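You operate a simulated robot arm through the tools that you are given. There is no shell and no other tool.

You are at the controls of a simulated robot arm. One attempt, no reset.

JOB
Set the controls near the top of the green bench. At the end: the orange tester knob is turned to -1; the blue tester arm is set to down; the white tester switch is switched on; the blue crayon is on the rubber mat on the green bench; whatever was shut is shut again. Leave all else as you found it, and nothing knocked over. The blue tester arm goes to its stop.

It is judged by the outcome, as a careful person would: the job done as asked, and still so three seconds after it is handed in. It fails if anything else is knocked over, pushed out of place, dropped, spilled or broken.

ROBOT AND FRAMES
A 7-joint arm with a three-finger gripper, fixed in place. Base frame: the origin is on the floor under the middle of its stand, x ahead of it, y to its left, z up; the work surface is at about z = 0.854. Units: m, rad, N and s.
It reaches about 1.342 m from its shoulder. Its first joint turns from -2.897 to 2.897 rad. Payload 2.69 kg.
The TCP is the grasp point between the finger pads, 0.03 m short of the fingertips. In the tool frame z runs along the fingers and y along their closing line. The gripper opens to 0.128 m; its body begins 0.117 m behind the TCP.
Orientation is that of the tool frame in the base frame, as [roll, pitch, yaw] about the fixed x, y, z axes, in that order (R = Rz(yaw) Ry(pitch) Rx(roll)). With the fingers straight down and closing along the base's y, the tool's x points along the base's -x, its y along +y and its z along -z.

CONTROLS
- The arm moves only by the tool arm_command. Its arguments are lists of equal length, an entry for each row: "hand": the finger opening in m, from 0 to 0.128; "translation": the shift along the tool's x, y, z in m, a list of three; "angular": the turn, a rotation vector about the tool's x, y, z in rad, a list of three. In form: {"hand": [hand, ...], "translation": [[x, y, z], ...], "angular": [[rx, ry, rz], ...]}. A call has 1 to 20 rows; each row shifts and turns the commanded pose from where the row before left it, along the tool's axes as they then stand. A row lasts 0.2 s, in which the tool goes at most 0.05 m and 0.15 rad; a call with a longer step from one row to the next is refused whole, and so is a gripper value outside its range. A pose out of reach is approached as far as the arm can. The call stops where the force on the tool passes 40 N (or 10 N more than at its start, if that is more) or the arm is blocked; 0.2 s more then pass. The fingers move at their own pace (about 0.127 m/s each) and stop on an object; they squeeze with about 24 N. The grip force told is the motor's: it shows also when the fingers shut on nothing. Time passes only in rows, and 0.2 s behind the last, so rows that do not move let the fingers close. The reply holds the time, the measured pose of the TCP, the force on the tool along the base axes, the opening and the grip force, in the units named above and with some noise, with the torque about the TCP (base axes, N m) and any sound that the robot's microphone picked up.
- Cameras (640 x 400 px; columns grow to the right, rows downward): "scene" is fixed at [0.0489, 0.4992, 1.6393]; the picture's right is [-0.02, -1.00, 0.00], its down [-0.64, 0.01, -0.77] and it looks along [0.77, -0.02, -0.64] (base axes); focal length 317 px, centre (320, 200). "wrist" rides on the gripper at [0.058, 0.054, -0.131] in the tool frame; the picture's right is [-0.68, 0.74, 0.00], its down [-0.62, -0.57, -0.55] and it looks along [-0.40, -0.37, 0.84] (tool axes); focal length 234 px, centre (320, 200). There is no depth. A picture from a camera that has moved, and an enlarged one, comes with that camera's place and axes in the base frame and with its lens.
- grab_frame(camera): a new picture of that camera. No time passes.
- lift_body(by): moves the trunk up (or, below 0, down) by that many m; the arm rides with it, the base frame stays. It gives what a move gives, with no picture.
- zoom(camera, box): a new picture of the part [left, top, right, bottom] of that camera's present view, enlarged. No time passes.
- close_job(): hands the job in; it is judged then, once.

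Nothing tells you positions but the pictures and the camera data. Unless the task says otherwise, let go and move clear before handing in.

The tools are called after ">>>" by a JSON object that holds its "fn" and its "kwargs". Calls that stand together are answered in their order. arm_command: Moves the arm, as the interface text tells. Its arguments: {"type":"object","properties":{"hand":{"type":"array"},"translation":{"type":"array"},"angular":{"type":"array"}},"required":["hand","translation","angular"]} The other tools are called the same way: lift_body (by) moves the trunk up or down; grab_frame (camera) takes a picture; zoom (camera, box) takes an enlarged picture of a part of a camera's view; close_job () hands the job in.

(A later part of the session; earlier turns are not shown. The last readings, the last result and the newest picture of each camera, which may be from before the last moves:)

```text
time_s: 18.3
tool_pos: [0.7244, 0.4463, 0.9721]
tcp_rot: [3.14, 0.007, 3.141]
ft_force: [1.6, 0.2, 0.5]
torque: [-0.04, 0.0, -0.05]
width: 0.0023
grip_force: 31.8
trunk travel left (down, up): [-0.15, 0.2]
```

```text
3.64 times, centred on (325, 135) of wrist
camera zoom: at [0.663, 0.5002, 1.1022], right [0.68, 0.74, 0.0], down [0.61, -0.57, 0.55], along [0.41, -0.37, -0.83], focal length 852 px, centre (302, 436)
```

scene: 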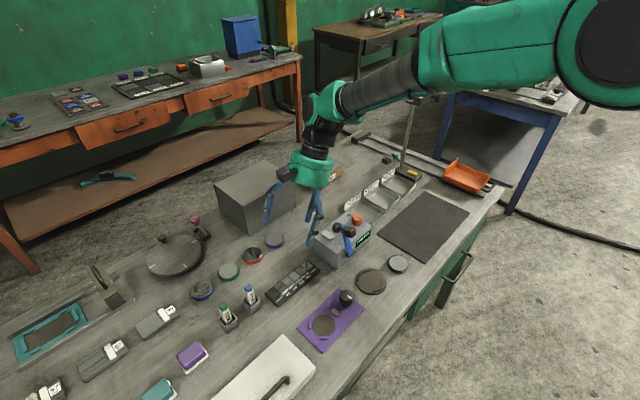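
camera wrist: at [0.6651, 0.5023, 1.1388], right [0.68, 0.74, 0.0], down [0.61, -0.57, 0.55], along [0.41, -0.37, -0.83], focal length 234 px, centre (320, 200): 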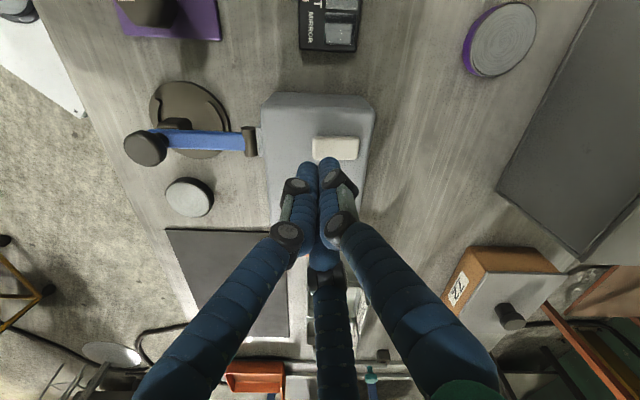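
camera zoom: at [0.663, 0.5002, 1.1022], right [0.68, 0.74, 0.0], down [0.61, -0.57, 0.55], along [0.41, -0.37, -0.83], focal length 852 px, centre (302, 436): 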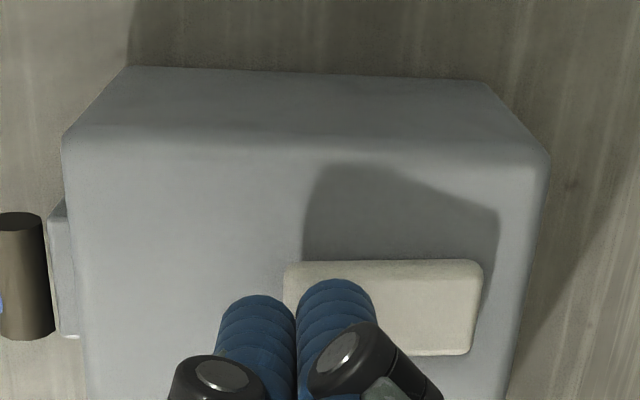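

Just above contact; continuing downward with finer steps.

>>> {"fn": "arm_command", "kwargs": {"hand": [0, 0, 0, 0, 0], "translation": [[0, 0, 0.003], [0, 0, 0.003], [0, 0, 0.003], [0, 0, 0.003], [0, 0, 0.002]], "angular": [[0, 0, 0], [0, 0, 0], [0, 0, 0], [0, 0, 0], [0, 0, 0]]}}

>>> {"fn": "zoom", "kwargs": {"camera": "scene", "box": [300, 195, 360, 250]}}

>>> {"fn": "zoom", "kwargs": {"camera": "wrist", "box": [250, 80, 400, 190]}}

```text
time_s: 19.5
tool_pos: [0.7214, 0.4462, 0.9593]
tcp_rot: [3.14, 0.005, 3.141]
ft_force: [-6.2, -3.1, 13.9]
torque: [0.19, 0.11, 0.09]
width: 0.0019
grip_force: 31.4
trunk travel left (down, up): [-0.15, 0.2]
heard: click
```

```text
7.27 times, centred on (330, 222) of scene
camera zoom: at [0.0489, 0.4992, 1.6393], right [-0.02, -1.0, 0.0], down [-0.64, 0.01, -0.77], along [0.77, -0.02, -0.64], focal length 2306 px, centre (247, 36)
```

zoom: 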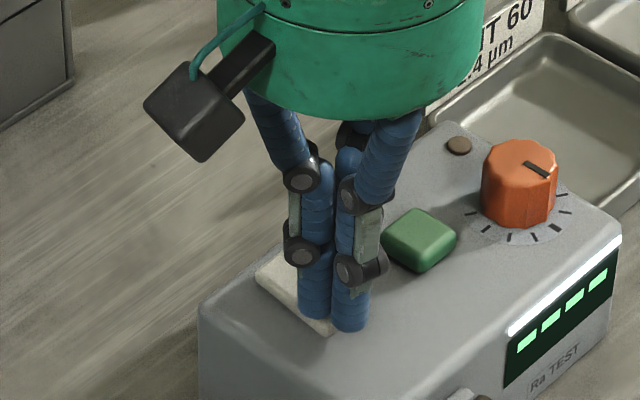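

```text
3.64 times, centred on (325, 135) of wrist
camera zoom: at [0.6628, 0.5001, 1.0898], right [0.68, 0.74, 0.01], down [0.61, -0.57, 0.55], along [0.41, -0.37, -0.83], focal length 852 px, centre (302, 436)
```

zoom: 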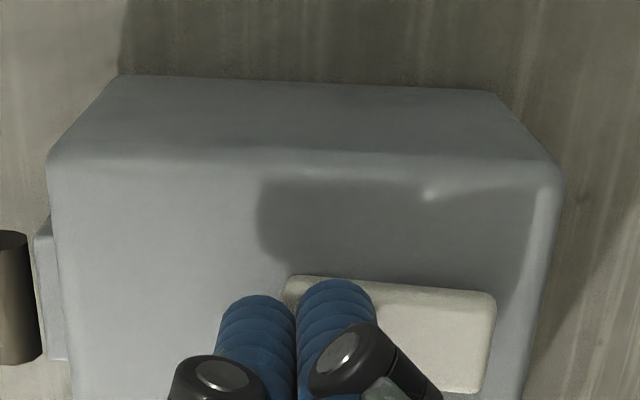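

A click, and a white light bar lit above the display, so the switch is on. Now I lift and move over to the knob for a close look at its dial.

>>> {"fn": "arm_command", "kwargs": {"hand": [0, 0, 0, 0.04, 0.08, 0.1], "translation": [[0, 0, -0.015], [0, 0, -0.03], [-0.01, -0.03, -0.03], [-0.03, -0.03, -0.01], [-0.02, -0.02, 0], [0, 0, 0]], "angular": [[0, 0, 0], [0, 0, 0], [0, 0, 0], [0, 0, 0], [0, 0, 0], [0, 0, 0]]}}

>>> {"fn": "grab_frame", "kwargs": {"camera": "wrist"}}

>>> {"fn": "zoom", "kwargs": {"camera": "scene", "box": [310, 205, 400, 265]}}

>>> {"fn": "zoom", "kwargs": {"camera": "wrist", "box": [270, 140, 370, 210]}}

```text
time_s: 20.9
tool_pos: [0.783, 0.3667, 1.0438]
tcp_rot: [3.141, 0.004, -3.141]
ft_force: [0.6, -0.2, -0.1]
torque: [0.03, 0.02, -0.01]
width: 0.0999
grip_force: 0.1
trunk travel left (down, up): [-0.15, 0.2]
```

```text
taken
camera wrist: at [0.7232, 0.4198, 1.1743], right [0.68, 0.74, 0.0], down [0.61, -0.57, 0.55], along [0.41, -0.37, -0.84], focal length 234 px, centre (320, 200)
```

wrist: 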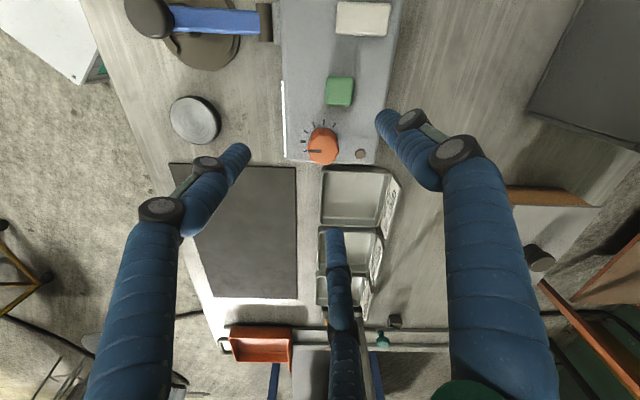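

```text
6.67 times, centred on (355, 235) of scene
camera zoom: at [0.0489, 0.4992, 1.6393], right [-0.02, -1.0, 0.0], down [-0.64, 0.01, -0.77], along [0.77, -0.02, -0.64], focal length 2114 px, centre (87, -33)
```

zoom: 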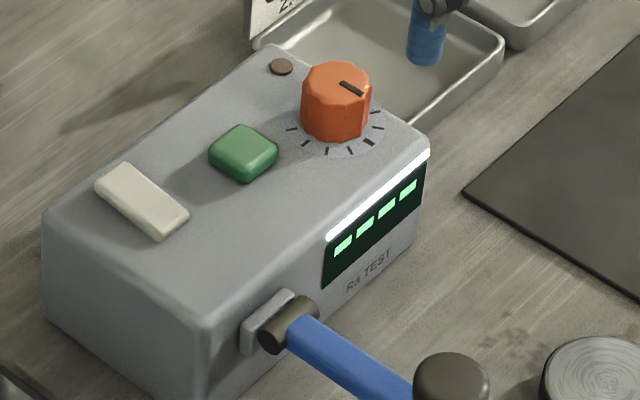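

```text
5.71 times, centred on (320, 175) of wrist
camera zoom: at [0.7232, 0.4198, 1.1743], right [0.68, 0.74, 0.0], down [0.61, -0.57, 0.55], along [0.41, -0.37, -0.84], focal length 1338 px, centre (320, 343)
```

zoom: 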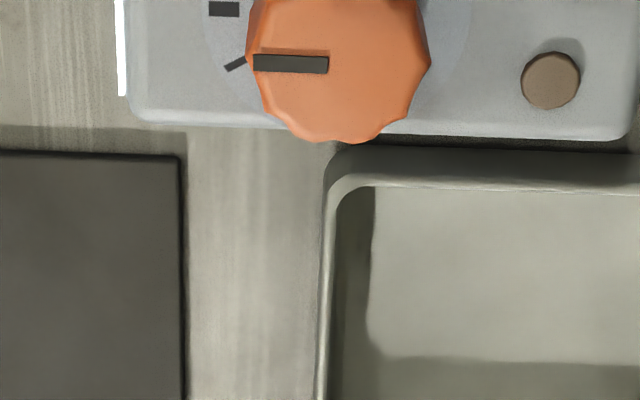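

The rocker has flipped and its lamp is lit; no numerals on the dial, wide tick = 0, so -1 is one 30° tick counter-clockwise seen from above (clockwise being plus). I centre over the knob (≈[0.7915, 0.3637], top z≈0.947) and pre-rotate the hand so the fingers keep clear of the green button.

>>> {"fn": "arm_command", "kwargs": {"hand": [0.08, 0.065, 0.065, 0.065, 0.065], "translation": [[-0.0085, -0.003, 0], [0, 0, 0], [0, 0, 0], [0, 0, 0], [0, 0, 0.02]], "angular": [[0, 0, 0], [0, 0, 0.13], [0, 0, 0.13], [0, 0, 0.13], [0, 0, 0.11]]}}

>>> {"fn": "grab_frame", "kwargs": {"camera": "wrist"}}

>>> {"fn": "zoom", "kwargs": {"camera": "scene", "box": [310, 180, 410, 250]}}

```text
time_s: 22.1
tool_pos: [0.7914, 0.3647, 1.0234]
tcp_rot: [3.138, 0.003, 2.64]
ft_force: [0.0, -0.3, 0.2]
torque: [0.02, 0.02, 0.02]
width: 0.0649
grip_force: 0.0
trunk travel left (down, up): [-0.15, 0.2]
```

```text
taken
camera wrist: at [0.7646, 0.4384, 1.1537], right [0.95, 0.32, 0.01], down [0.26, -0.79, 0.55], along [0.18, -0.52, -0.84], focal length 234 px, centre (320, 200)
```

wrist: 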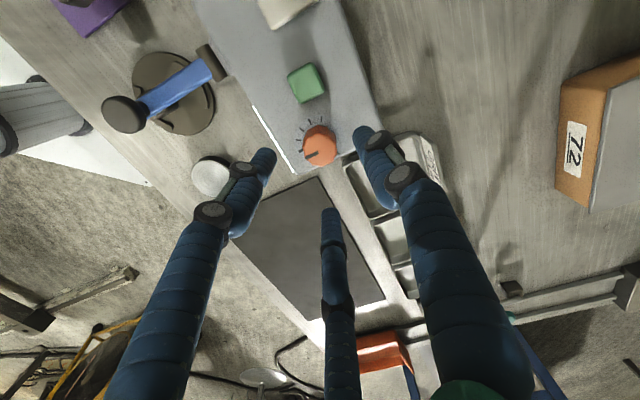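

```text
5.71 times, centred on (360, 215) of scene
camera zoom: at [0.0489, 0.4992, 1.6393], right [-0.02, -1.0, 0.0], down [-0.64, 0.01, -0.77], along [0.77, -0.02, -0.64], focal length 1812 px, centre (91, 114)
```

zoom: 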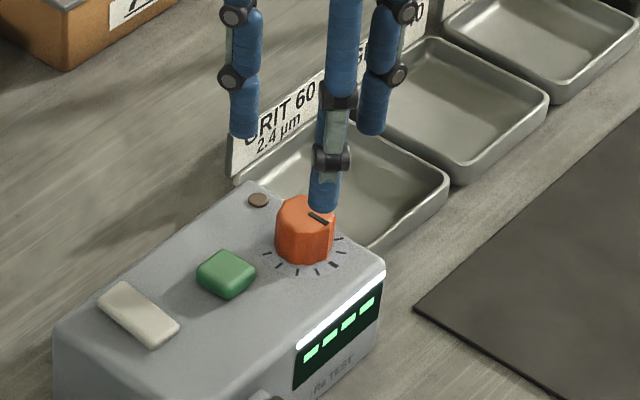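

Centred over the knob. Descending around it, then closing gently.

>>> {"fn": "arm_command", "kwargs": {"hand": [0.065, 0.065, 0.065, 0.065], "translation": [[0, 0, 0.02], [0, 0, 0.018], [0, 0, 0.014], [0, 0, 0.009]], "angular": [[0, 0, 0], [0, 0, 0], [0, 0, 0], [0, 0, 0]]}}

>>> {"fn": "grab_frame", "kwargs": {"camera": "wrist"}}

>>> {"fn": "zoom", "kwargs": {"camera": "scene", "box": [310, 180, 410, 250]}}

```text
time_s: 23.1
tool_pos: [0.7919, 0.3632, 0.9613]
tcp_rot: [3.136, 0.003, 2.643]
ft_force: [-0.7, -0.2, 0.5]
torque: [-0.02, 0.01, -0.01]
width: 0.065
grip_force: 0.0
trunk travel left (down, up): [-0.15, 0.2]
```

```text
taken
camera wrist: at [0.7649, 0.4383, 1.0922], right [0.95, 0.32, 0.0], down [0.27, -0.79, 0.55], along [0.18, -0.52, -0.84], focal length 234 px, centre (320, 200)
```

wrist: 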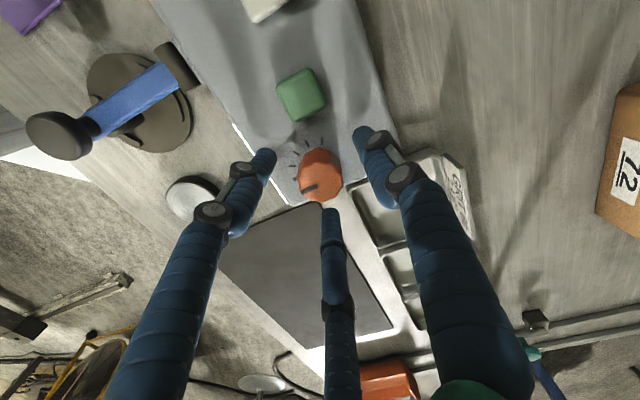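

```text
5.71 times, centred on (360, 215) of scene
camera zoom: at [0.0489, 0.4992, 1.6393], right [-0.02, -1.0, 0.0], down [-0.64, 0.01, -0.77], along [0.77, -0.02, -0.64], focal length 1812 px, centre (91, 114)
```

zoom: 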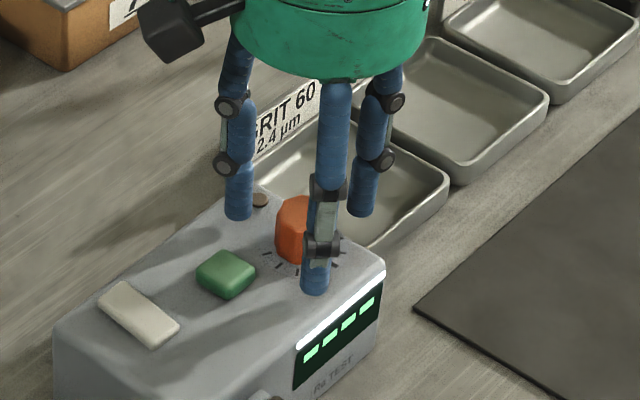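

Fingers surround the knob. Closing on it.

>>> {"fn": "arm_command", "kwargs": {"hand": [0.045, 0.03, 0.02, 0.02], "translation": [[0, 0, 0], [0, 0, 0], [0, 0, 0], [0, 0, 0]], "angular": [[0, 0, 0], [0, 0, 0], [0, 0, 0], [0, 0, 0]]}}

>>> {"fn": "grab_frame", "kwargs": {"camera": "wrist"}}

>>> {"fn": "zoom", "kwargs": {"camera": "scene", "box": [310, 180, 410, 250]}}

```text
time_s: 24.1
tool_pos: [0.7925, 0.3629, 0.9628]
tcp_rot: [3.138, 0.004, 2.64]
ft_force: [0.9, -3.1, -1.2]
torque: [-0.16, -0.04, 0.0]
width: 0.0308
grip_force: 45.2
trunk travel left (down, up): [-0.15, 0.2]
```

```text
taken
camera wrist: at [0.7651, 0.438, 1.0923], right [0.95, 0.32, 0.0], down [0.27, -0.79, 0.55], along [0.18, -0.52, -0.84], focal length 234 px, centre (320, 200)
```

wrist: 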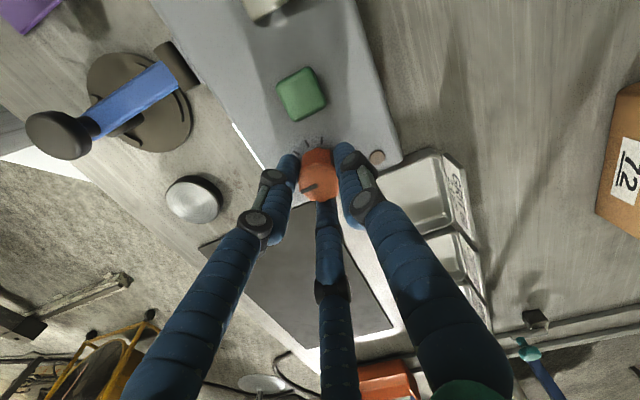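

```text
5.71 times, centred on (360, 215) of scene
camera zoom: at [0.0489, 0.4992, 1.6393], right [-0.02, -1.0, 0.0], down [-0.64, 0.01, -0.77], along [0.77, -0.02, -0.64], focal length 1812 px, centre (91, 114)
```

zoom: 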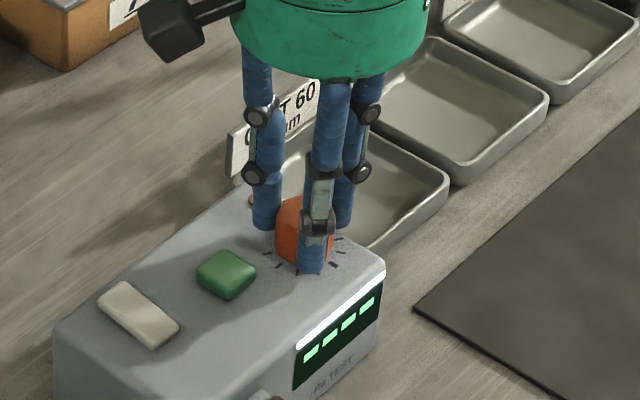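

Gripped at 31 mm. Turning 30° counter-clockwise as seen from above.

>>> {"fn": "arm_command", "kwargs": {"hand": [0.02, 0.02, 0.02, 0.02, 0.02, 0.02], "translation": [[0, 0, 0], [0, 0, 0], [0, 0, 0], [0, 0, 0], [0, 0, 0], [0, 0, 0]], "angular": [[0, 0, -0.105], [0, 0, -0.105], [0, 0, -0.105], [0, 0, -0.105], [0, 0, -0.104], [0, 0, 0]]}}

>>> {"fn": "grab_frame", "kwargs": {"camera": "wrist"}}

>>> {"fn": "zoom", "kwargs": {"camera": "scene", "box": [310, 180, 410, 250]}}

```text
time_s: 25.5
tool_pos: [0.7908, 0.3652, 0.9615]
tcp_rot: [3.138, 0.004, -3.117]
ft_force: [6.1, -4.7, -3.3]
torque: [-0.22, -0.25, 0.0]
width: 0.0307
grip_force: 45.1
trunk travel left (down, up): [-0.15, 0.2]
```

```text
taken
camera wrist: at [0.7308, 0.4151, 1.0921], right [0.66, 0.75, 0.0], down [0.63, -0.55, 0.55], along [0.42, -0.36, -0.84], focal length 234 px, centre (320, 200)
```

wrist: 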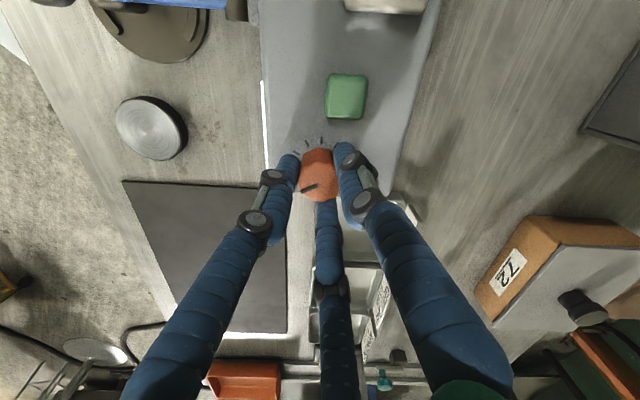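

```text
5.71 times, centred on (360, 215) of scene
camera zoom: at [0.0489, 0.4992, 1.6393], right [-0.02, -1.0, 0.0], down [-0.64, 0.01, -0.77], along [0.77, -0.02, -0.64], focal length 1812 px, centre (91, 114)
```

zoom: 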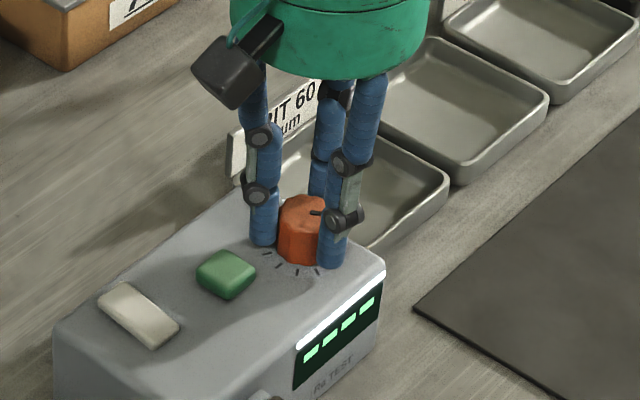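

The knob turned with the hand (30.1° by the measured yaw). I release, lift off and check the pointer against the tick.

>>> {"fn": "arm_command", "kwargs": {"hand": [0.04, 0.065, 0.065, 0.065, 0.065, 0.065], "translation": [[0, 0, 0], [0, 0, 0], [0, 0, -0.02], [0, 0, -0.03], [0, 0, -0.04], [0, 0, -0.03]], "angular": [[0, 0, 0], [0, 0, 0], [0, 0, 0], [0, 0, 0], [0, 0, 0], [0, 0, 0]]}}

>>> {"fn": "grab_frame", "kwargs": {"camera": "wrist"}}

>>> {"fn": "zoom", "kwargs": {"camera": "scene", "box": [335, 205, 375, 230]}}

>>> {"fn": "zoom", "kwargs": {"camera": "wrist", "box": [285, 120, 355, 180]}}

```text
time_s: 26.9
tool_pos: [0.7903, 0.3636, 1.0826]
tcp_rot: [3.139, 0.003, -3.119]
ft_force: [-0.9, 0.8, 0.4]
torque: [0.01, 0.0, 0.02]
width: 0.065
grip_force: 0.0
trunk travel left (down, up): [-0.15, 0.2]
```

```text
taken
camera wrist: at [0.73, 0.4153, 1.213], right [0.66, 0.75, 0.0], down [0.63, -0.55, 0.55], along [0.42, -0.36, -0.84], focal length 234 px, centre (320, 200)
```

wrist: 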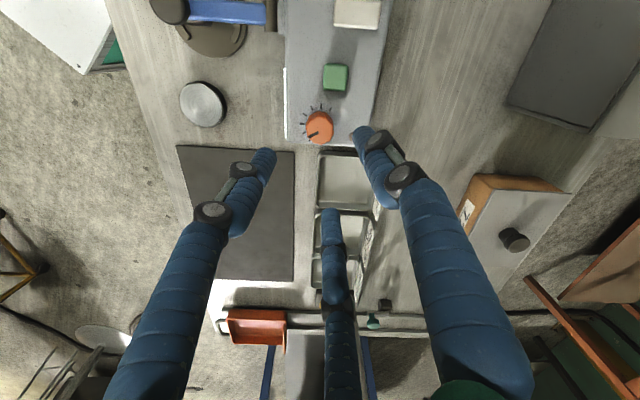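

```text
16.00 times, centred on (355, 218) of scene
camera zoom: at [0.0489, 0.4992, 1.6393], right [-0.02, -1.0, 0.0], down [-0.64, 0.01, -0.77], along [0.77, -0.02, -0.64], focal length 5074 px, centre (-240, -80)
```

zoom: 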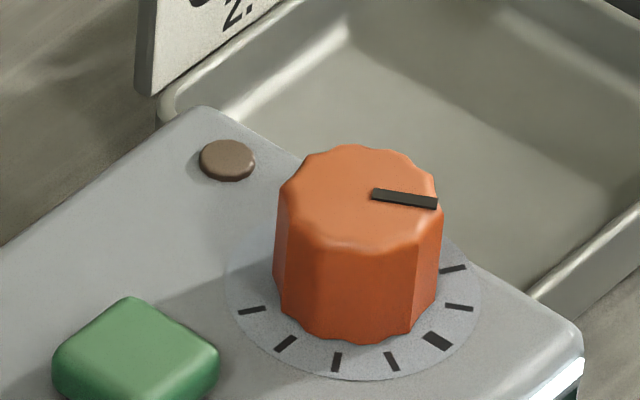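

```text
6.67 times, centred on (320, 150) of wrist
camera zoom: at [0.73, 0.4153, 1.213], right [0.66, 0.75, 0.0], down [0.63, -0.55, 0.55], along [0.42, -0.36, -0.84], focal length 1561 px, centre (320, 533)
```

zoom: 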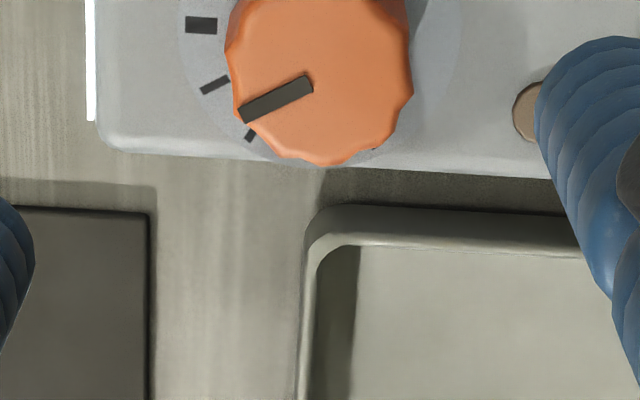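

The pointer is now parallel to the first tick counter-clockwise from 0. Next the blue crayon in its holder; I zoom on it.

>>> {"fn": "zoom", "kwargs": {"camera": "scene", "box": [210, 270, 280, 335]}}

>>> {"fn": "zoom", "kwargs": {"camera": "scene", "box": [375, 180, 480, 265]}}

```text
6.15 times, centred on (245, 302) of scene
camera zoom: at [0.0489, 0.4992, 1.6393], right [-0.02, -1.0, 0.0], down [-0.64, 0.01, -0.77], along [0.77, -0.02, -0.64], focal length 1952 px, centre (782, -431)
```

zoom: 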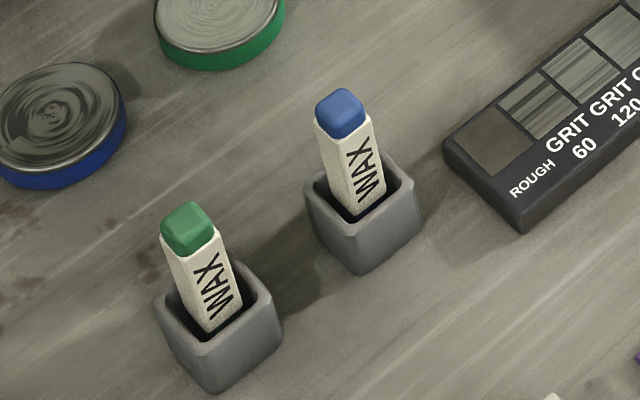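

```text
4.71 times, centred on (428, 222) of scene
camera zoom: at [0.0489, 0.4992, 1.6393], right [-0.02, -1.0, 0.0], down [-0.64, 0.01, -0.77], along [0.77, -0.02, -0.64], focal length 1492 px, centre (-186, 94)
```

zoom: 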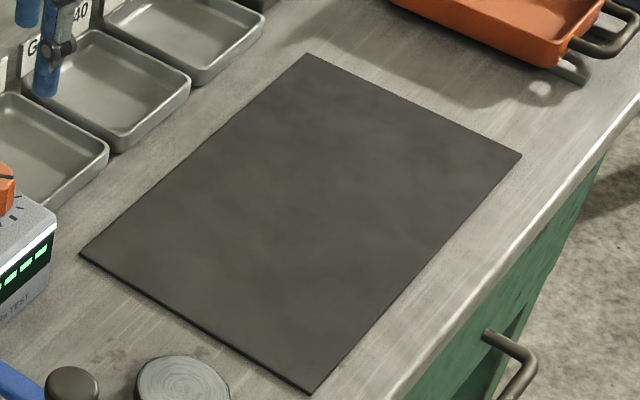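

The crayon is a square stick standing upright in its pot at about [0.534, 0.668], top z≈0.95, and the rubber mat (about 0.33 × 0.19 m) is centred near [0.857, 0.103]. I move above the crayon and turn the hand so one finger faces a flat side and none points at the green crayon.

>>> {"fn": "arm_command", "kwargs": {"hand": [0.06, 0.06, 0.06, 0.06, 0.06, 0.06, 0.06, 0.06, 0.06, 0.06, 0.06, 0.06, 0.06, 0.06, 0.06], "translation": [[0.02768, 0.03446, 0], [0.02768, 0.03446, 0], [0.02768, 0.03446, 0], [0.02768, 0.03446, 0], [0.02768, 0.03446, 0], [0.02768, 0.03446, 0], [0.02768, 0.03446, 0], [0.02768, 0.03446, 0], [0.02768, 0.03446, 0], [0, 0, 0], [0, 0, 0], [0, 0, 0], [0, 0, 0], [0, 0, 0], [0, 0, 0]], "angular": [[0, 0, 0], [0, 0, 0], [0, 0, 0], [0, 0, 0], [0, 0, 0], [0, 0, 0], [0, 0, 0], [0, 0, 0], [0, 0, 0], [0, 0, 0.1347], [0, 0, 0.1347], [0, 0, 0.1347], [0, 0, 0.1347], [0, 0, 0.1347], [0, 0, 0.1347]]}}

>>> {"fn": "grab_frame", "kwargs": {"camera": "wrist"}}

>>> {"fn": "grab_frame", "kwargs": {"camera": "scene"}}

```text
time_s: 30.1
tool_pos: [0.5344, 0.6703, 1.0831]
tcp_rot: [3.137, 0.002, 2.358]
ft_force: [0.3, 0.6, -0.2]
torque: [0.0, -0.02, 0.01]
width: 0.0601
grip_force: 0.1
trunk travel left (down, up): [-0.15, 0.2]
```

```text
taken
camera wrist: at [0.5299, 0.747, 1.2119], right [1.0, 0.04, 0.0], down [0.03, -0.84, 0.55], along [0.03, -0.55, -0.84], focal length 234 px, centre (320, 200)
```

wrist: 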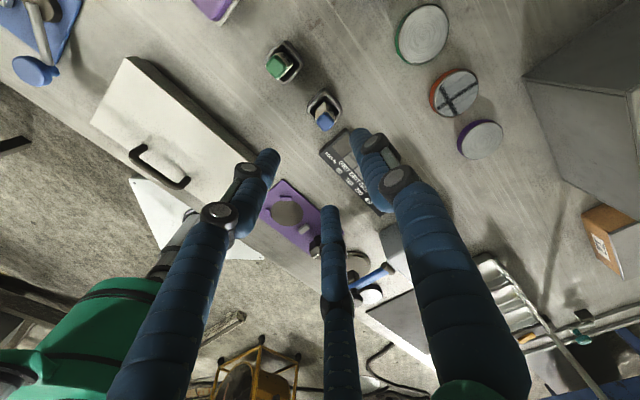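

```text
taken
```

scene: 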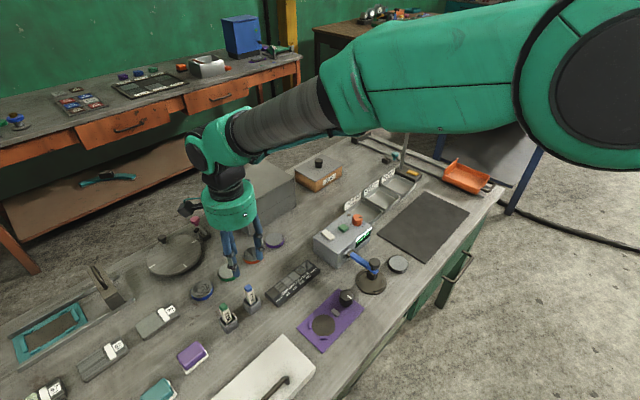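

Above the crayon; zooming to align precisely.

>>> {"fn": "zoom", "kwargs": {"camera": "wrist", "box": [290, 80, 360, 140]}}

>>> {"fn": "zoom", "kwargs": {"camera": "scene", "box": [200, 240, 290, 330]}}

```text
6.67 times, centred on (325, 110) of wrist
camera zoom: at [0.5299, 0.747, 1.2119], right [1.0, 0.04, 0.0], down [0.03, -0.84, 0.55], along [0.03, -0.55, -0.84], focal length 1561 px, centre (287, 800)
```

zoom: 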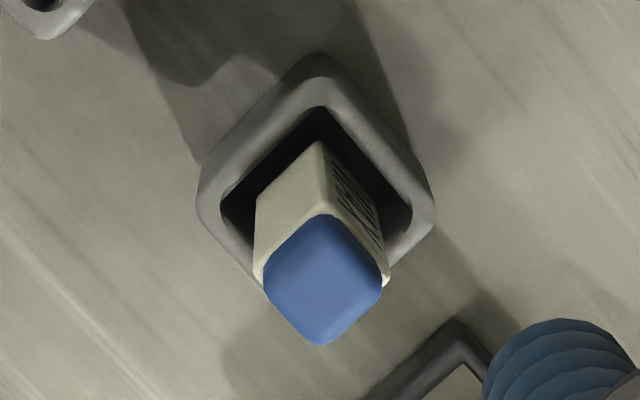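

```text
4.44 times, centred on (245, 285) of scene
camera zoom: at [0.0489, 0.4992, 1.6393], right [-0.02, -1.0, 0.0], down [-0.64, 0.01, -0.77], along [0.77, -0.02, -0.64], focal length 1410 px, centre (653, -178)
```

zoom: 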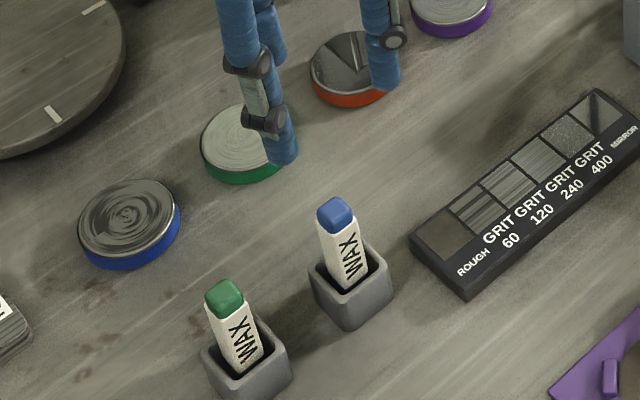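

The crayon top triangulates to about [0.541, 0.675, 0.94]. I shift slightly and descend to just above its top for a second check.

>>> {"fn": "arm_command", "kwargs": {"hand": [0.06, 0.06, 0.06, 0.06], "translation": [[-0.0014, 0.008, 0], [0, 0, 0.03], [0, 0, 0.03], [0, 0, 0.018]], "angular": [[0, 0, 0], [0, 0, 0], [0, 0, 0], [0, 0, 0]]}}

>>> {"fn": "grab_frame", "kwargs": {"camera": "wrist"}}

>>> {"fn": "zoom", "kwargs": {"camera": "scene", "box": [200, 240, 290, 330]}}

>>> {"fn": "zoom", "kwargs": {"camera": "wrist", "box": [280, 90, 370, 190]}}

```text
time_s: 31.1
tool_pos: [0.5414, 0.6729, 1.003]
tcp_rot: [3.137, 0.001, 2.36]
ft_force: [-0.2, 0.1, 0.6]
torque: [0.0, -0.03, 0.01]
width: 0.0602
grip_force: 0.1
trunk travel left (down, up): [-0.15, 0.2]
```

```text
taken
camera wrist: at [0.5366, 0.7526, 1.1338], right [1.0, 0.04, 0.0], down [0.03, -0.84, 0.55], along [0.03, -0.55, -0.84], focal length 234 px, centre (320, 200)
```

wrist: 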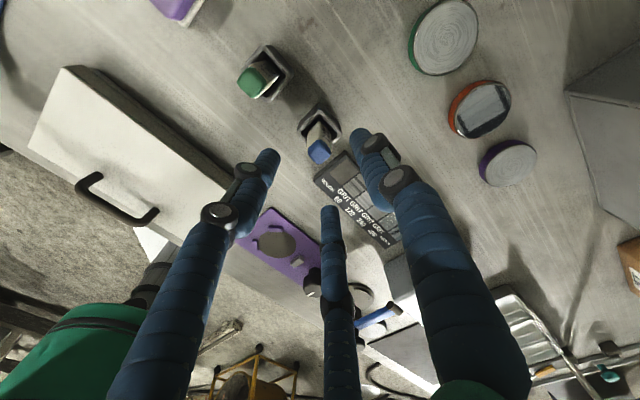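

```text
4.44 times, centred on (245, 285) of scene
camera zoom: at [0.0489, 0.4992, 1.6393], right [-0.02, -1.0, 0.0], down [-0.64, 0.01, -0.77], along [0.77, -0.02, -0.64], focal length 1410 px, centre (653, -178)
```

zoom: 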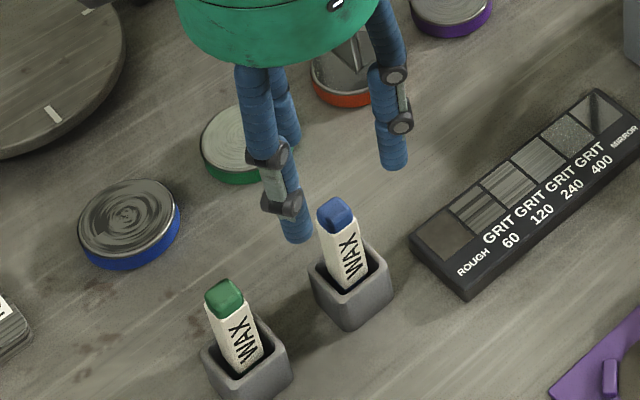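

```text
4.00 times, centred on (325, 140) of wrist
camera zoom: at [0.5366, 0.7526, 1.1338], right [1.0, 0.04, 0.0], down [0.03, -0.84, 0.55], along [0.03, -0.55, -0.84], focal length 937 px, centre (300, 440)
```

zoom: 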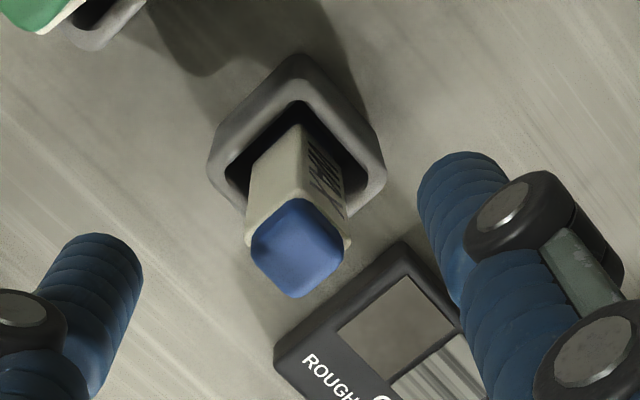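

The crayon's top is at about z=0.937 and centred under the hand. Descending around it (tips staying above the pot) and closing.

>>> {"fn": "arm_command", "kwargs": {"hand": [0.06, 0.06, 0.06, 0.06], "translation": [[0.001, 0.001, 0.02], [0, 0, 0.02], [0, 0, 0.018], [0, 0, 0.01]], "angular": [[0, 0, 0], [0, 0, 0], [0, 0, 0], [0, 0, 0]]}}

>>> {"fn": "grab_frame", "kwargs": {"camera": "wrist"}}

>>> {"fn": "zoom", "kwargs": {"camera": "scene", "box": [200, 240, 290, 330]}}

```text
time_s: 32.1
tool_pos: [0.5425, 0.6746, 0.935]
tcp_rot: [3.139, 0.002, 2.358]
ft_force: [-0.9, -0.1, 0.3]
torque: [0.0, 0.02, 0.0]
width: 0.0596
grip_force: 0.0
trunk travel left (down, up): [-0.15, 0.2]
```

```text
taken
camera wrist: at [0.5373, 0.7535, 1.0656], right [1.0, 0.04, 0.0], down [0.03, -0.84, 0.55], along [0.03, -0.55, -0.84], focal length 234 px, centre (320, 200)
```

wrist: 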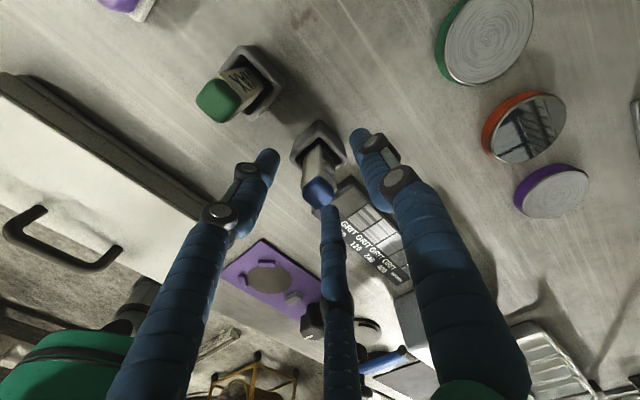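

```text
4.44 times, centred on (245, 285) of scene
camera zoom: at [0.0489, 0.4992, 1.6393], right [-0.02, -1.0, 0.0], down [-0.64, 0.01, -0.77], along [0.77, -0.02, -0.64], focal length 1410 px, centre (653, -178)
```

zoom: 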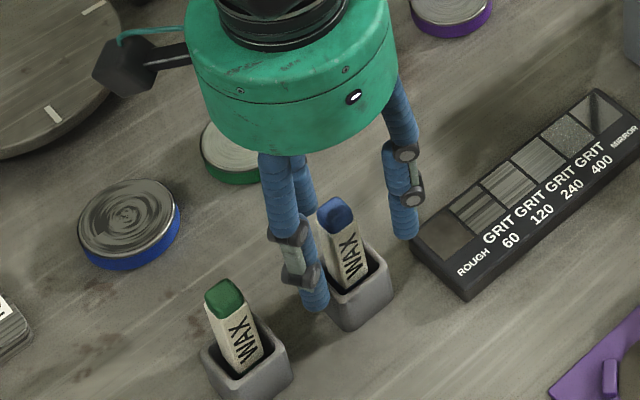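

>>> {"fn": "zoom", "kwargs": {"camera": "wrist", "box": [270, 120, 380, 220]}}

```text
4.00 times, centred on (325, 170) of wrist
camera zoom: at [0.5373, 0.7535, 1.0656], right [1.0, 0.04, 0.0], down [0.03, -0.84, 0.55], along [0.03, -0.55, -0.84], focal length 937 px, centre (300, 320)
```

zoom: 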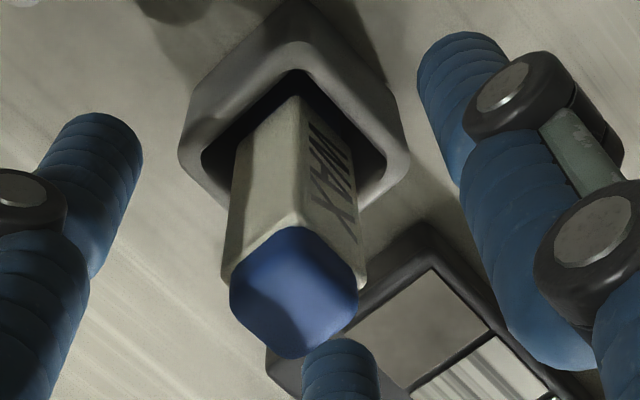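

The crayon is about 4 mm off-centre; I shift by that and close.

>>> {"fn": "arm_command", "kwargs": {"hand": [0.06, 0.04, 0.025, 0.01, 0.005, 0.005], "translation": [[0.0032, 0.0018, 0], [0, 0, 0], [0, 0, 0], [0, 0, 0], [0, 0, 0], [0, 0, 0]], "angular": [[0, 0, 0], [0, 0, 0], [0, 0, 0], [0, 0, 0], [0, 0, 0], [0, 0, 0]]}}

>>> {"fn": "grab_frame", "kwargs": {"camera": "wrist"}}

>>> {"fn": "zoom", "kwargs": {"camera": "scene", "box": [200, 240, 290, 330]}}

```text
time_s: 33.5
tool_pos: [0.5409, 0.6781, 0.935]
tcp_rot: [3.14, 0.002, 2.358]
ft_force: [-1.0, 0.3, -0.8]
torque: [-0.04, -0.04, -0.01]
width: 0.0217
grip_force: 12.9
trunk travel left (down, up): [-0.15, 0.2]
```

```text
taken
camera wrist: at [0.5361, 0.7569, 1.0658], right [1.0, 0.04, 0.0], down [0.03, -0.84, 0.55], along [0.03, -0.55, -0.84], focal length 234 px, centre (320, 200)
```

wrist: 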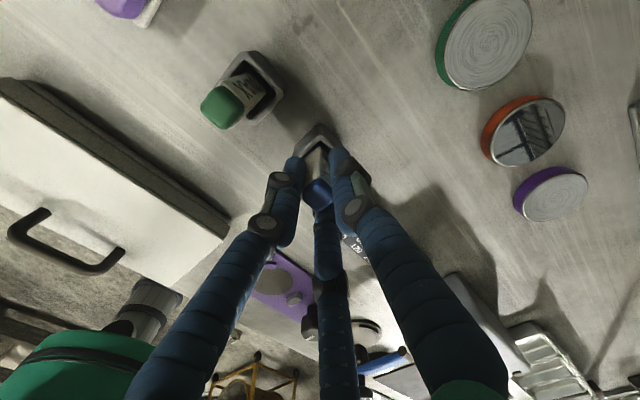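

```text
4.44 times, centred on (245, 285) of scene
camera zoom: at [0.0489, 0.4992, 1.6393], right [-0.02, -1.0, 0.0], down [-0.64, 0.01, -0.77], along [0.77, -0.02, -0.64], focal length 1410 px, centre (653, -178)
```

zoom: 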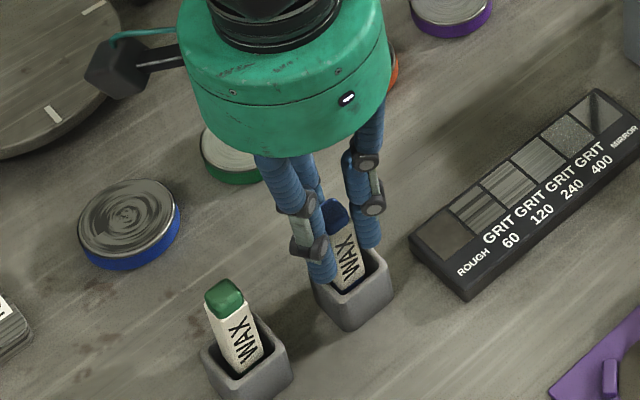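

Gripped at 22 mm. Lifting slowly and straight up.

>>> {"fn": "arm_command", "kwargs": {"hand": [0.005, 0.005, 0.005, 0.005, 0.005, 0.005], "translation": [[0, 0, 0], [0, 0, -0.01], [0, 0, -0.015], [0, 0, -0.02], [0, 0, -0.03], [0, 0, -0.03]], "angular": [[0, 0, 0], [0, 0, 0], [0, 0, 0], [0, 0, 0], [0, 0, 0], [0, 0, 0]]}}

>>> {"fn": "grab_frame", "kwargs": {"camera": "wrist"}}

>>> {"fn": "zoom", "kwargs": {"camera": "scene", "box": [200, 200, 300, 330]}}

```text
time_s: 34.9
tool_pos: [0.5387, 0.6776, 1.039]
tcp_rot: [3.138, 0.003, 2.358]
ft_force: [0.1, 0.5, -0.4]
torque: [0.02, -0.01, -0.02]
width: 0.0213
grip_force: 12.2
trunk travel left (down, up): [-0.15, 0.2]
```

```text
taken
camera wrist: at [0.5347, 0.7563, 1.1714], right [1.0, 0.04, 0.0], down [0.03, -0.84, 0.55], along [0.03, -0.55, -0.84], focal length 234 px, centre (320, 200)
```

wrist: 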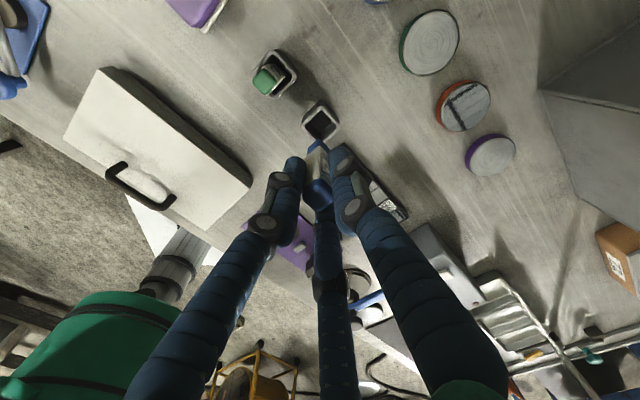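

```text
3.08 times, centred on (250, 265) of scene
camera zoom: at [0.0489, 0.4992, 1.6393], right [-0.02, -1.0, 0.0], down [-0.64, 0.01, -0.77], along [0.77, -0.02, -0.64], focal length 976 px, centre (535, 0)
```

zoom: 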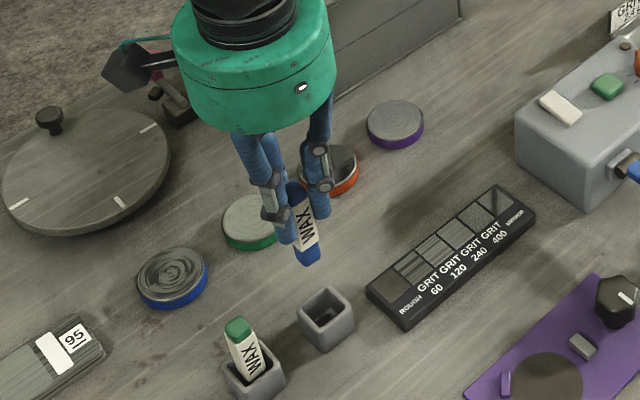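

The crayon is out and its pot undisturbed. I raise it higher and carry it over toward the mat.

>>> {"fn": "arm_command", "kwargs": {"hand": [0.005, 0.005, 0.005, 0.005, 0.005, 0.005, 0.005, 0.005, 0.005, 0.005, 0.005, 0.005, 0.005, 0.005, 0.005, 0.005, 0.005], "translation": [[0, 0, -0.03], [0, 0, -0.035], [-0.04087, -0.01418, 0], [-0.04087, -0.01418, 0], [-0.04087, -0.01418, 0], [-0.04087, -0.01418, 0], [-0.04087, -0.01418, 0], [-0.04087, -0.01418, 0], [-0.04087, -0.01418, 0], [-0.04087, -0.01418, 0], [-0.04087, -0.01418, 0], [-0.04087, -0.01418, 0], [-0.04087, -0.01418, 0], [-0.04087, -0.01418, 0], [-0.04087, -0.01418, 0], [-0.04087, -0.01418, 0], [-0.04087, -0.01418, 0]], "angular": [[0, 0, 0], [0, 0, 0], [0, 0, 0], [0, 0, 0], [0, 0, 0], [0, 0, 0], [0, 0, 0], [0, 0, 0], [0, 0, 0], [0, 0, 0], [0, 0, 0], [0, 0, 0], [0, 0, 0], [0, 0, 0], [0, 0, 0], [0, 0, 0], [0, 0, 0]]}}

>>> {"fn": "grab_frame", "kwargs": {"camera": "wrist"}}

>>> {"fn": "grab_frame", "kwargs": {"camera": "scene"}}

```text
time_s: 38.5
tool_pos: [0.824, 0.0942, 1.1053]
tcp_rot: [3.139, 0.002, 2.359]
ft_force: [0.5, 0.4, -1.0]
torque: [-0.03, 0.0, 0.01]
width: 0.0216
grip_force: 12.1
trunk travel left (down, up): [-0.15, 0.2]
```

```text
taken
camera wrist: at [0.8185, 0.1715, 1.2359], right [1.0, 0.04, 0.0], down [0.03, -0.84, 0.55], along [0.03, -0.55, -0.84], focal length 234 px, centre (320, 200)
```

wrist: 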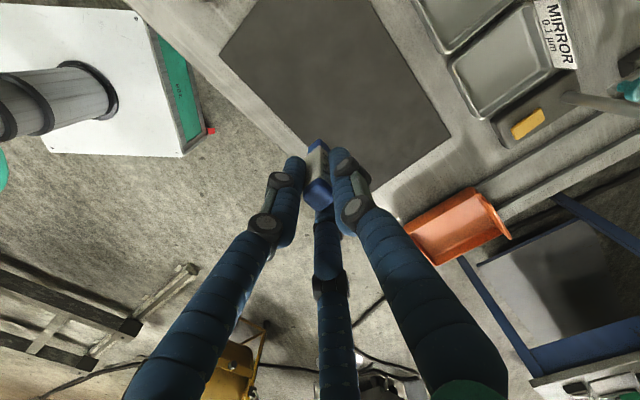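

```text
taken
```

scene: 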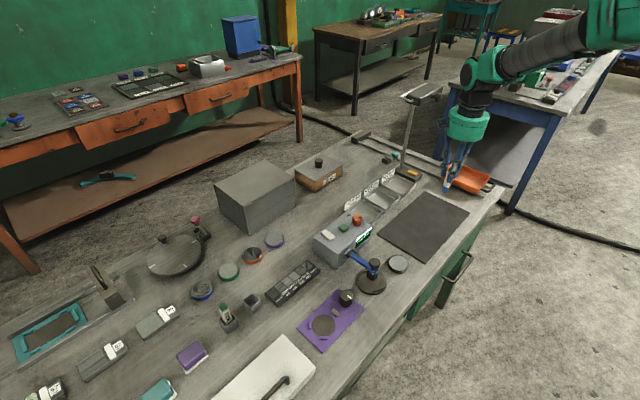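

Over the mat with the crayon held firmly. Now I yaw the hand and start tilting so the crayon can be laid down, keeping height.

>>> {"fn": "arm_command", "kwargs": {"hand": [0.005, 0.005, 0.005, 0.005, 0.005, 0.005, 0.005, 0.005], "translation": [[0, 0, 0], [0, 0, 0], [0, 0, 0], [0, 0, 0], [0, 0, 0], [0, 0, 0], [0, 0, 0], [0, 0, 0]], "angular": [[0, 0, 0.13], [0, 0, 0.13], [0, 0, 0.13], [0, 0, 0.13], [-0.126, 0, 0], [-0.126, 0, 0], [-0.126, 0, 0], [-0.126, 0, 0]]}}

>>> {"fn": "grab_frame", "kwargs": {"camera": "wrist"}}

>>> {"fn": "grab_frame", "kwargs": {"camera": "scene"}}

```text
time_s: 40.3
tool_pos: [0.8246, 0.0945, 1.1056]
tcp_rot: [2.632, 0.001, 1.838]
ft_force: [-0.1, -0.6, -0.1]
torque: [-0.01, 0.02, 0.0]
width: 0.0214
grip_force: 13.0
trunk travel left (down, up): [-0.15, 0.2]
```

```text
taken
camera wrist: at [0.7916, 0.1448, 1.2453], right [0.8, -0.48, 0.36], down [-0.57, -0.79, 0.2], along [0.19, -0.37, -0.91], focal length 234 px, centre (320, 200)
```

wrist: 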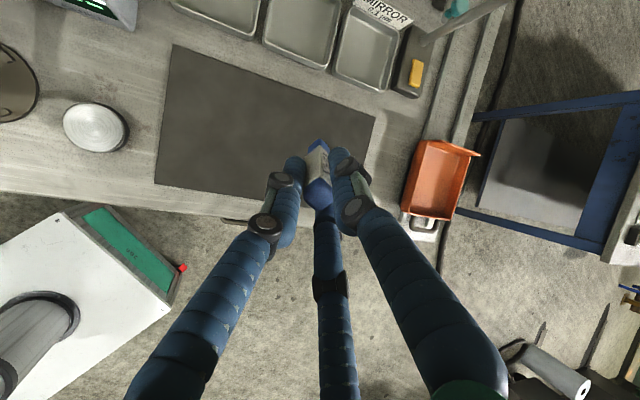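

```text
taken
```

scene: 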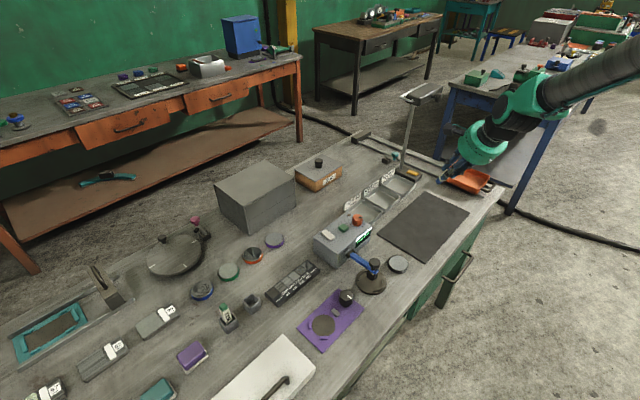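

Tilting works without trouble. Continuing to about 65° tilt.

>>> {"fn": "arm_command", "kwargs": {"hand": [0.005, 0.005, 0.005, 0.005, 0.005], "translation": [[0, 0, 0], [0, 0, 0], [0, 0, 0], [0, 0, 0], [0, 0, 0]], "angular": [[-0.126, 0, 0], [-0.126, 0, 0], [-0.126, 0, 0], [-0.126, 0, 0], [-0.126, 0, 0]]}}

>>> {"fn": "grab_frame", "kwargs": {"camera": "wrist"}}

>>> {"fn": "zoom", "kwargs": {"camera": "scene", "box": [380, 80, 620, 260]}}

```text
time_s: 41.5
tool_pos: [0.8222, 0.1045, 1.1019]
tcp_rot: [2.096, -0.024, 1.871]
ft_force: [1.4, -0.3, -1.8]
torque: [-0.01, 0.1, 0.07]
width: 0.0217
grip_force: 12.1
out of reach, approached as far as the arm can: row 5
trunk travel left (down, up): [-0.15, 0.2]
```

```text
taken
camera wrist: at [0.7225, 0.1315, 1.214], right [0.56, -0.55, 0.62], down [-0.54, -0.81, -0.23], along [0.63, -0.21, -0.75], focal length 234 px, centre (320, 200)
```

wrist: 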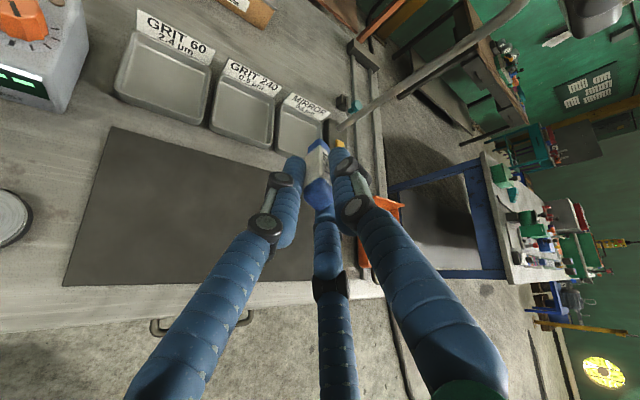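

```text
2.22 times, centred on (500, 170) of scene
camera zoom: at [0.0489, 0.4992, 1.6393], right [-0.02, -1.0, 0.0], down [-0.64, 0.01, -0.77], along [0.77, -0.02, -0.64], focal length 705 px, centre (-80, 267)
```

zoom: 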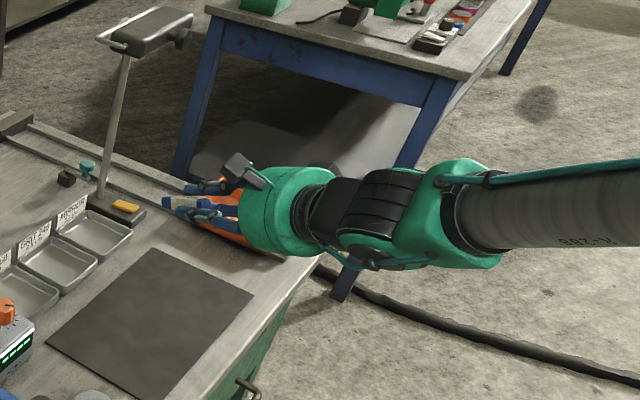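

The last bit of tilt was beyond the arm's reach; I back off to about 58°, which is enough, then use the trunk to come down.

>>> {"fn": "arm_command", "kwargs": {"hand": [0.005, 0.005], "translation": [[0, 0, 0], [0, 0, 0]], "angular": [[0.126, 0, 0], [0, 0, 0]]}}

```text
time_s: 42.1
tool_pos: [0.821, 0.1022, 1.1015]
tcp_rot: [2.221, -0.023, 1.869]
ft_force: [-0.1, -0.3, -1.2]
torque: [-0.01, -0.02, -0.01]
width: 0.0215
grip_force: 11.9
trunk travel left (down, up): [-0.15, 0.2]
```

>>> {"fn": "lift_body", "kwargs": {"by": -0.12}}

>>> {"fn": "grab_frame", "kwargs": {"camera": "wrist"}}

>>> {"fn": "grab_frame", "kwargs": {"camera": "scene"}}

```text
time_s: 43.6
tool_pos: [0.8194, 0.1035, 0.9834]
tcp_rot: [2.217, -0.025, 1.87]
ft_force: [0.1, -0.8, -1.2]
torque: [0.01, 0.05, -0.03]
width: 0.0216
grip_force: 12.5
trunk travel left (down, up): [-0.03, 0.32]
```

```text
taken
camera wrist: at [0.7346, 0.1353, 1.1054], right [0.63, -0.53, 0.57], down [-0.56, -0.81, -0.13], along [0.54, -0.24, -0.81], focal length 234 px, centre (320, 200)
```

wrist: 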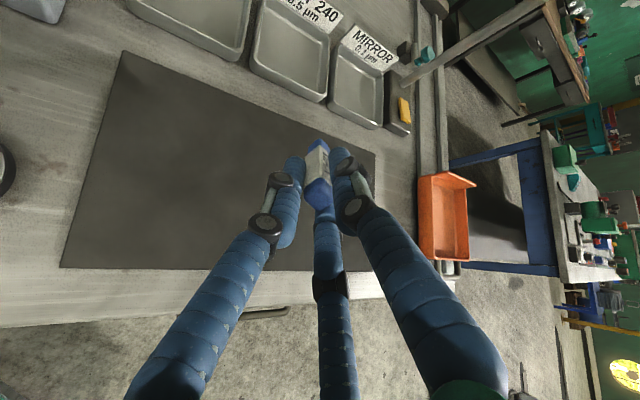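

```text
taken
```

scene: 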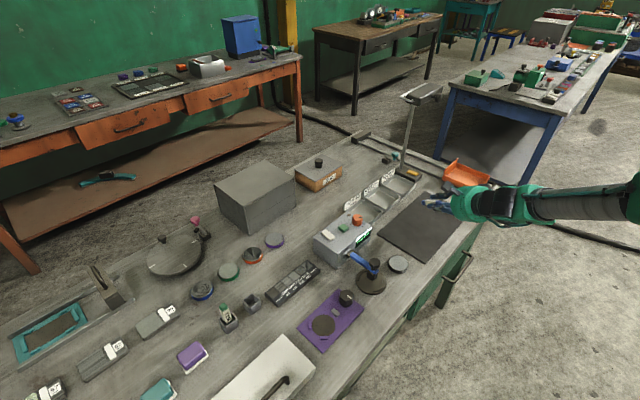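

Lower now, everything clear. One more small tilt, then descending 5 cm.

>>> {"fn": "arm_command", "kwargs": {"hand": [0.005, 0.005, 0.005, 0.005], "translation": [[0, 0, 0], [-0.0004, -0.0147, 0.0086], [-0.0004, -0.0147, 0.0086], [-0.0004, -0.0147, 0.0086]], "angular": [[-0.12, 0, 0], [0, 0, 0], [0, 0, 0], [0, 0, 0]]}}

>>> {"fn": "grab_frame", "kwargs": {"camera": "wrist"}}

>>> {"fn": "zoom", "kwargs": {"camera": "scene", "box": [380, 150, 520, 260]}}

```text
time_s: 44.6
tool_pos: [0.8198, 0.1039, 0.9316]
tcp_rot: [2.1, -0.023, 1.868]
ft_force: [0.6, 0.7, -0.6]
torque: [-0.01, 0.03, 0.02]
width: 0.0215
grip_force: 12.6
trunk travel left (down, up): [-0.03, 0.32]
```

```text
taken
camera wrist: at [0.721, 0.1313, 1.0442], right [0.56, -0.55, 0.62], down [-0.55, -0.81, -0.23], along [0.62, -0.21, -0.75], focal length 234 px, centre (320, 200)
```

wrist: 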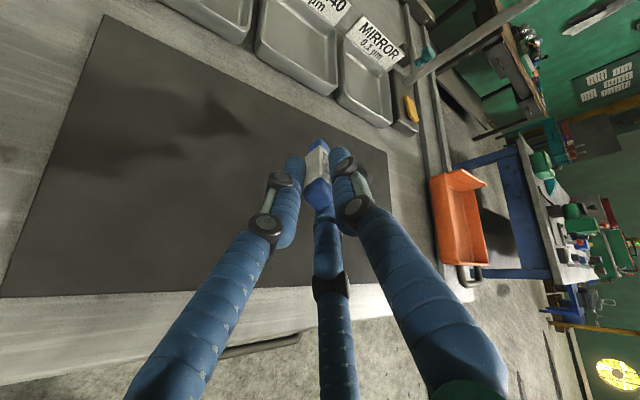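

```text
3.64 times, centred on (450, 205) of scene
camera zoom: at [0.0489, 0.4992, 1.6393], right [-0.02, -1.0, 0.0], down [-0.64, 0.01, -0.77], along [0.77, -0.02, -0.64], focal length 1153 px, centre (-153, 182)
```

zoom: 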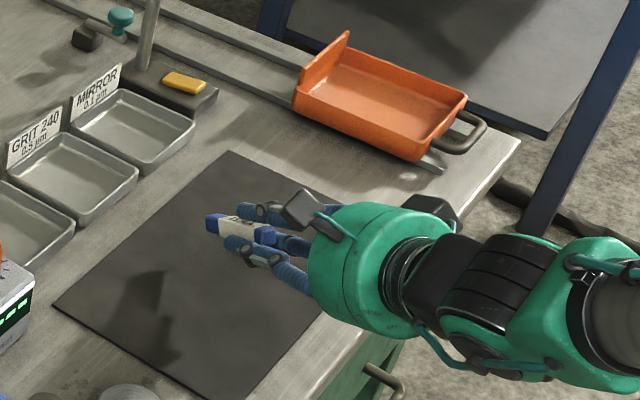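

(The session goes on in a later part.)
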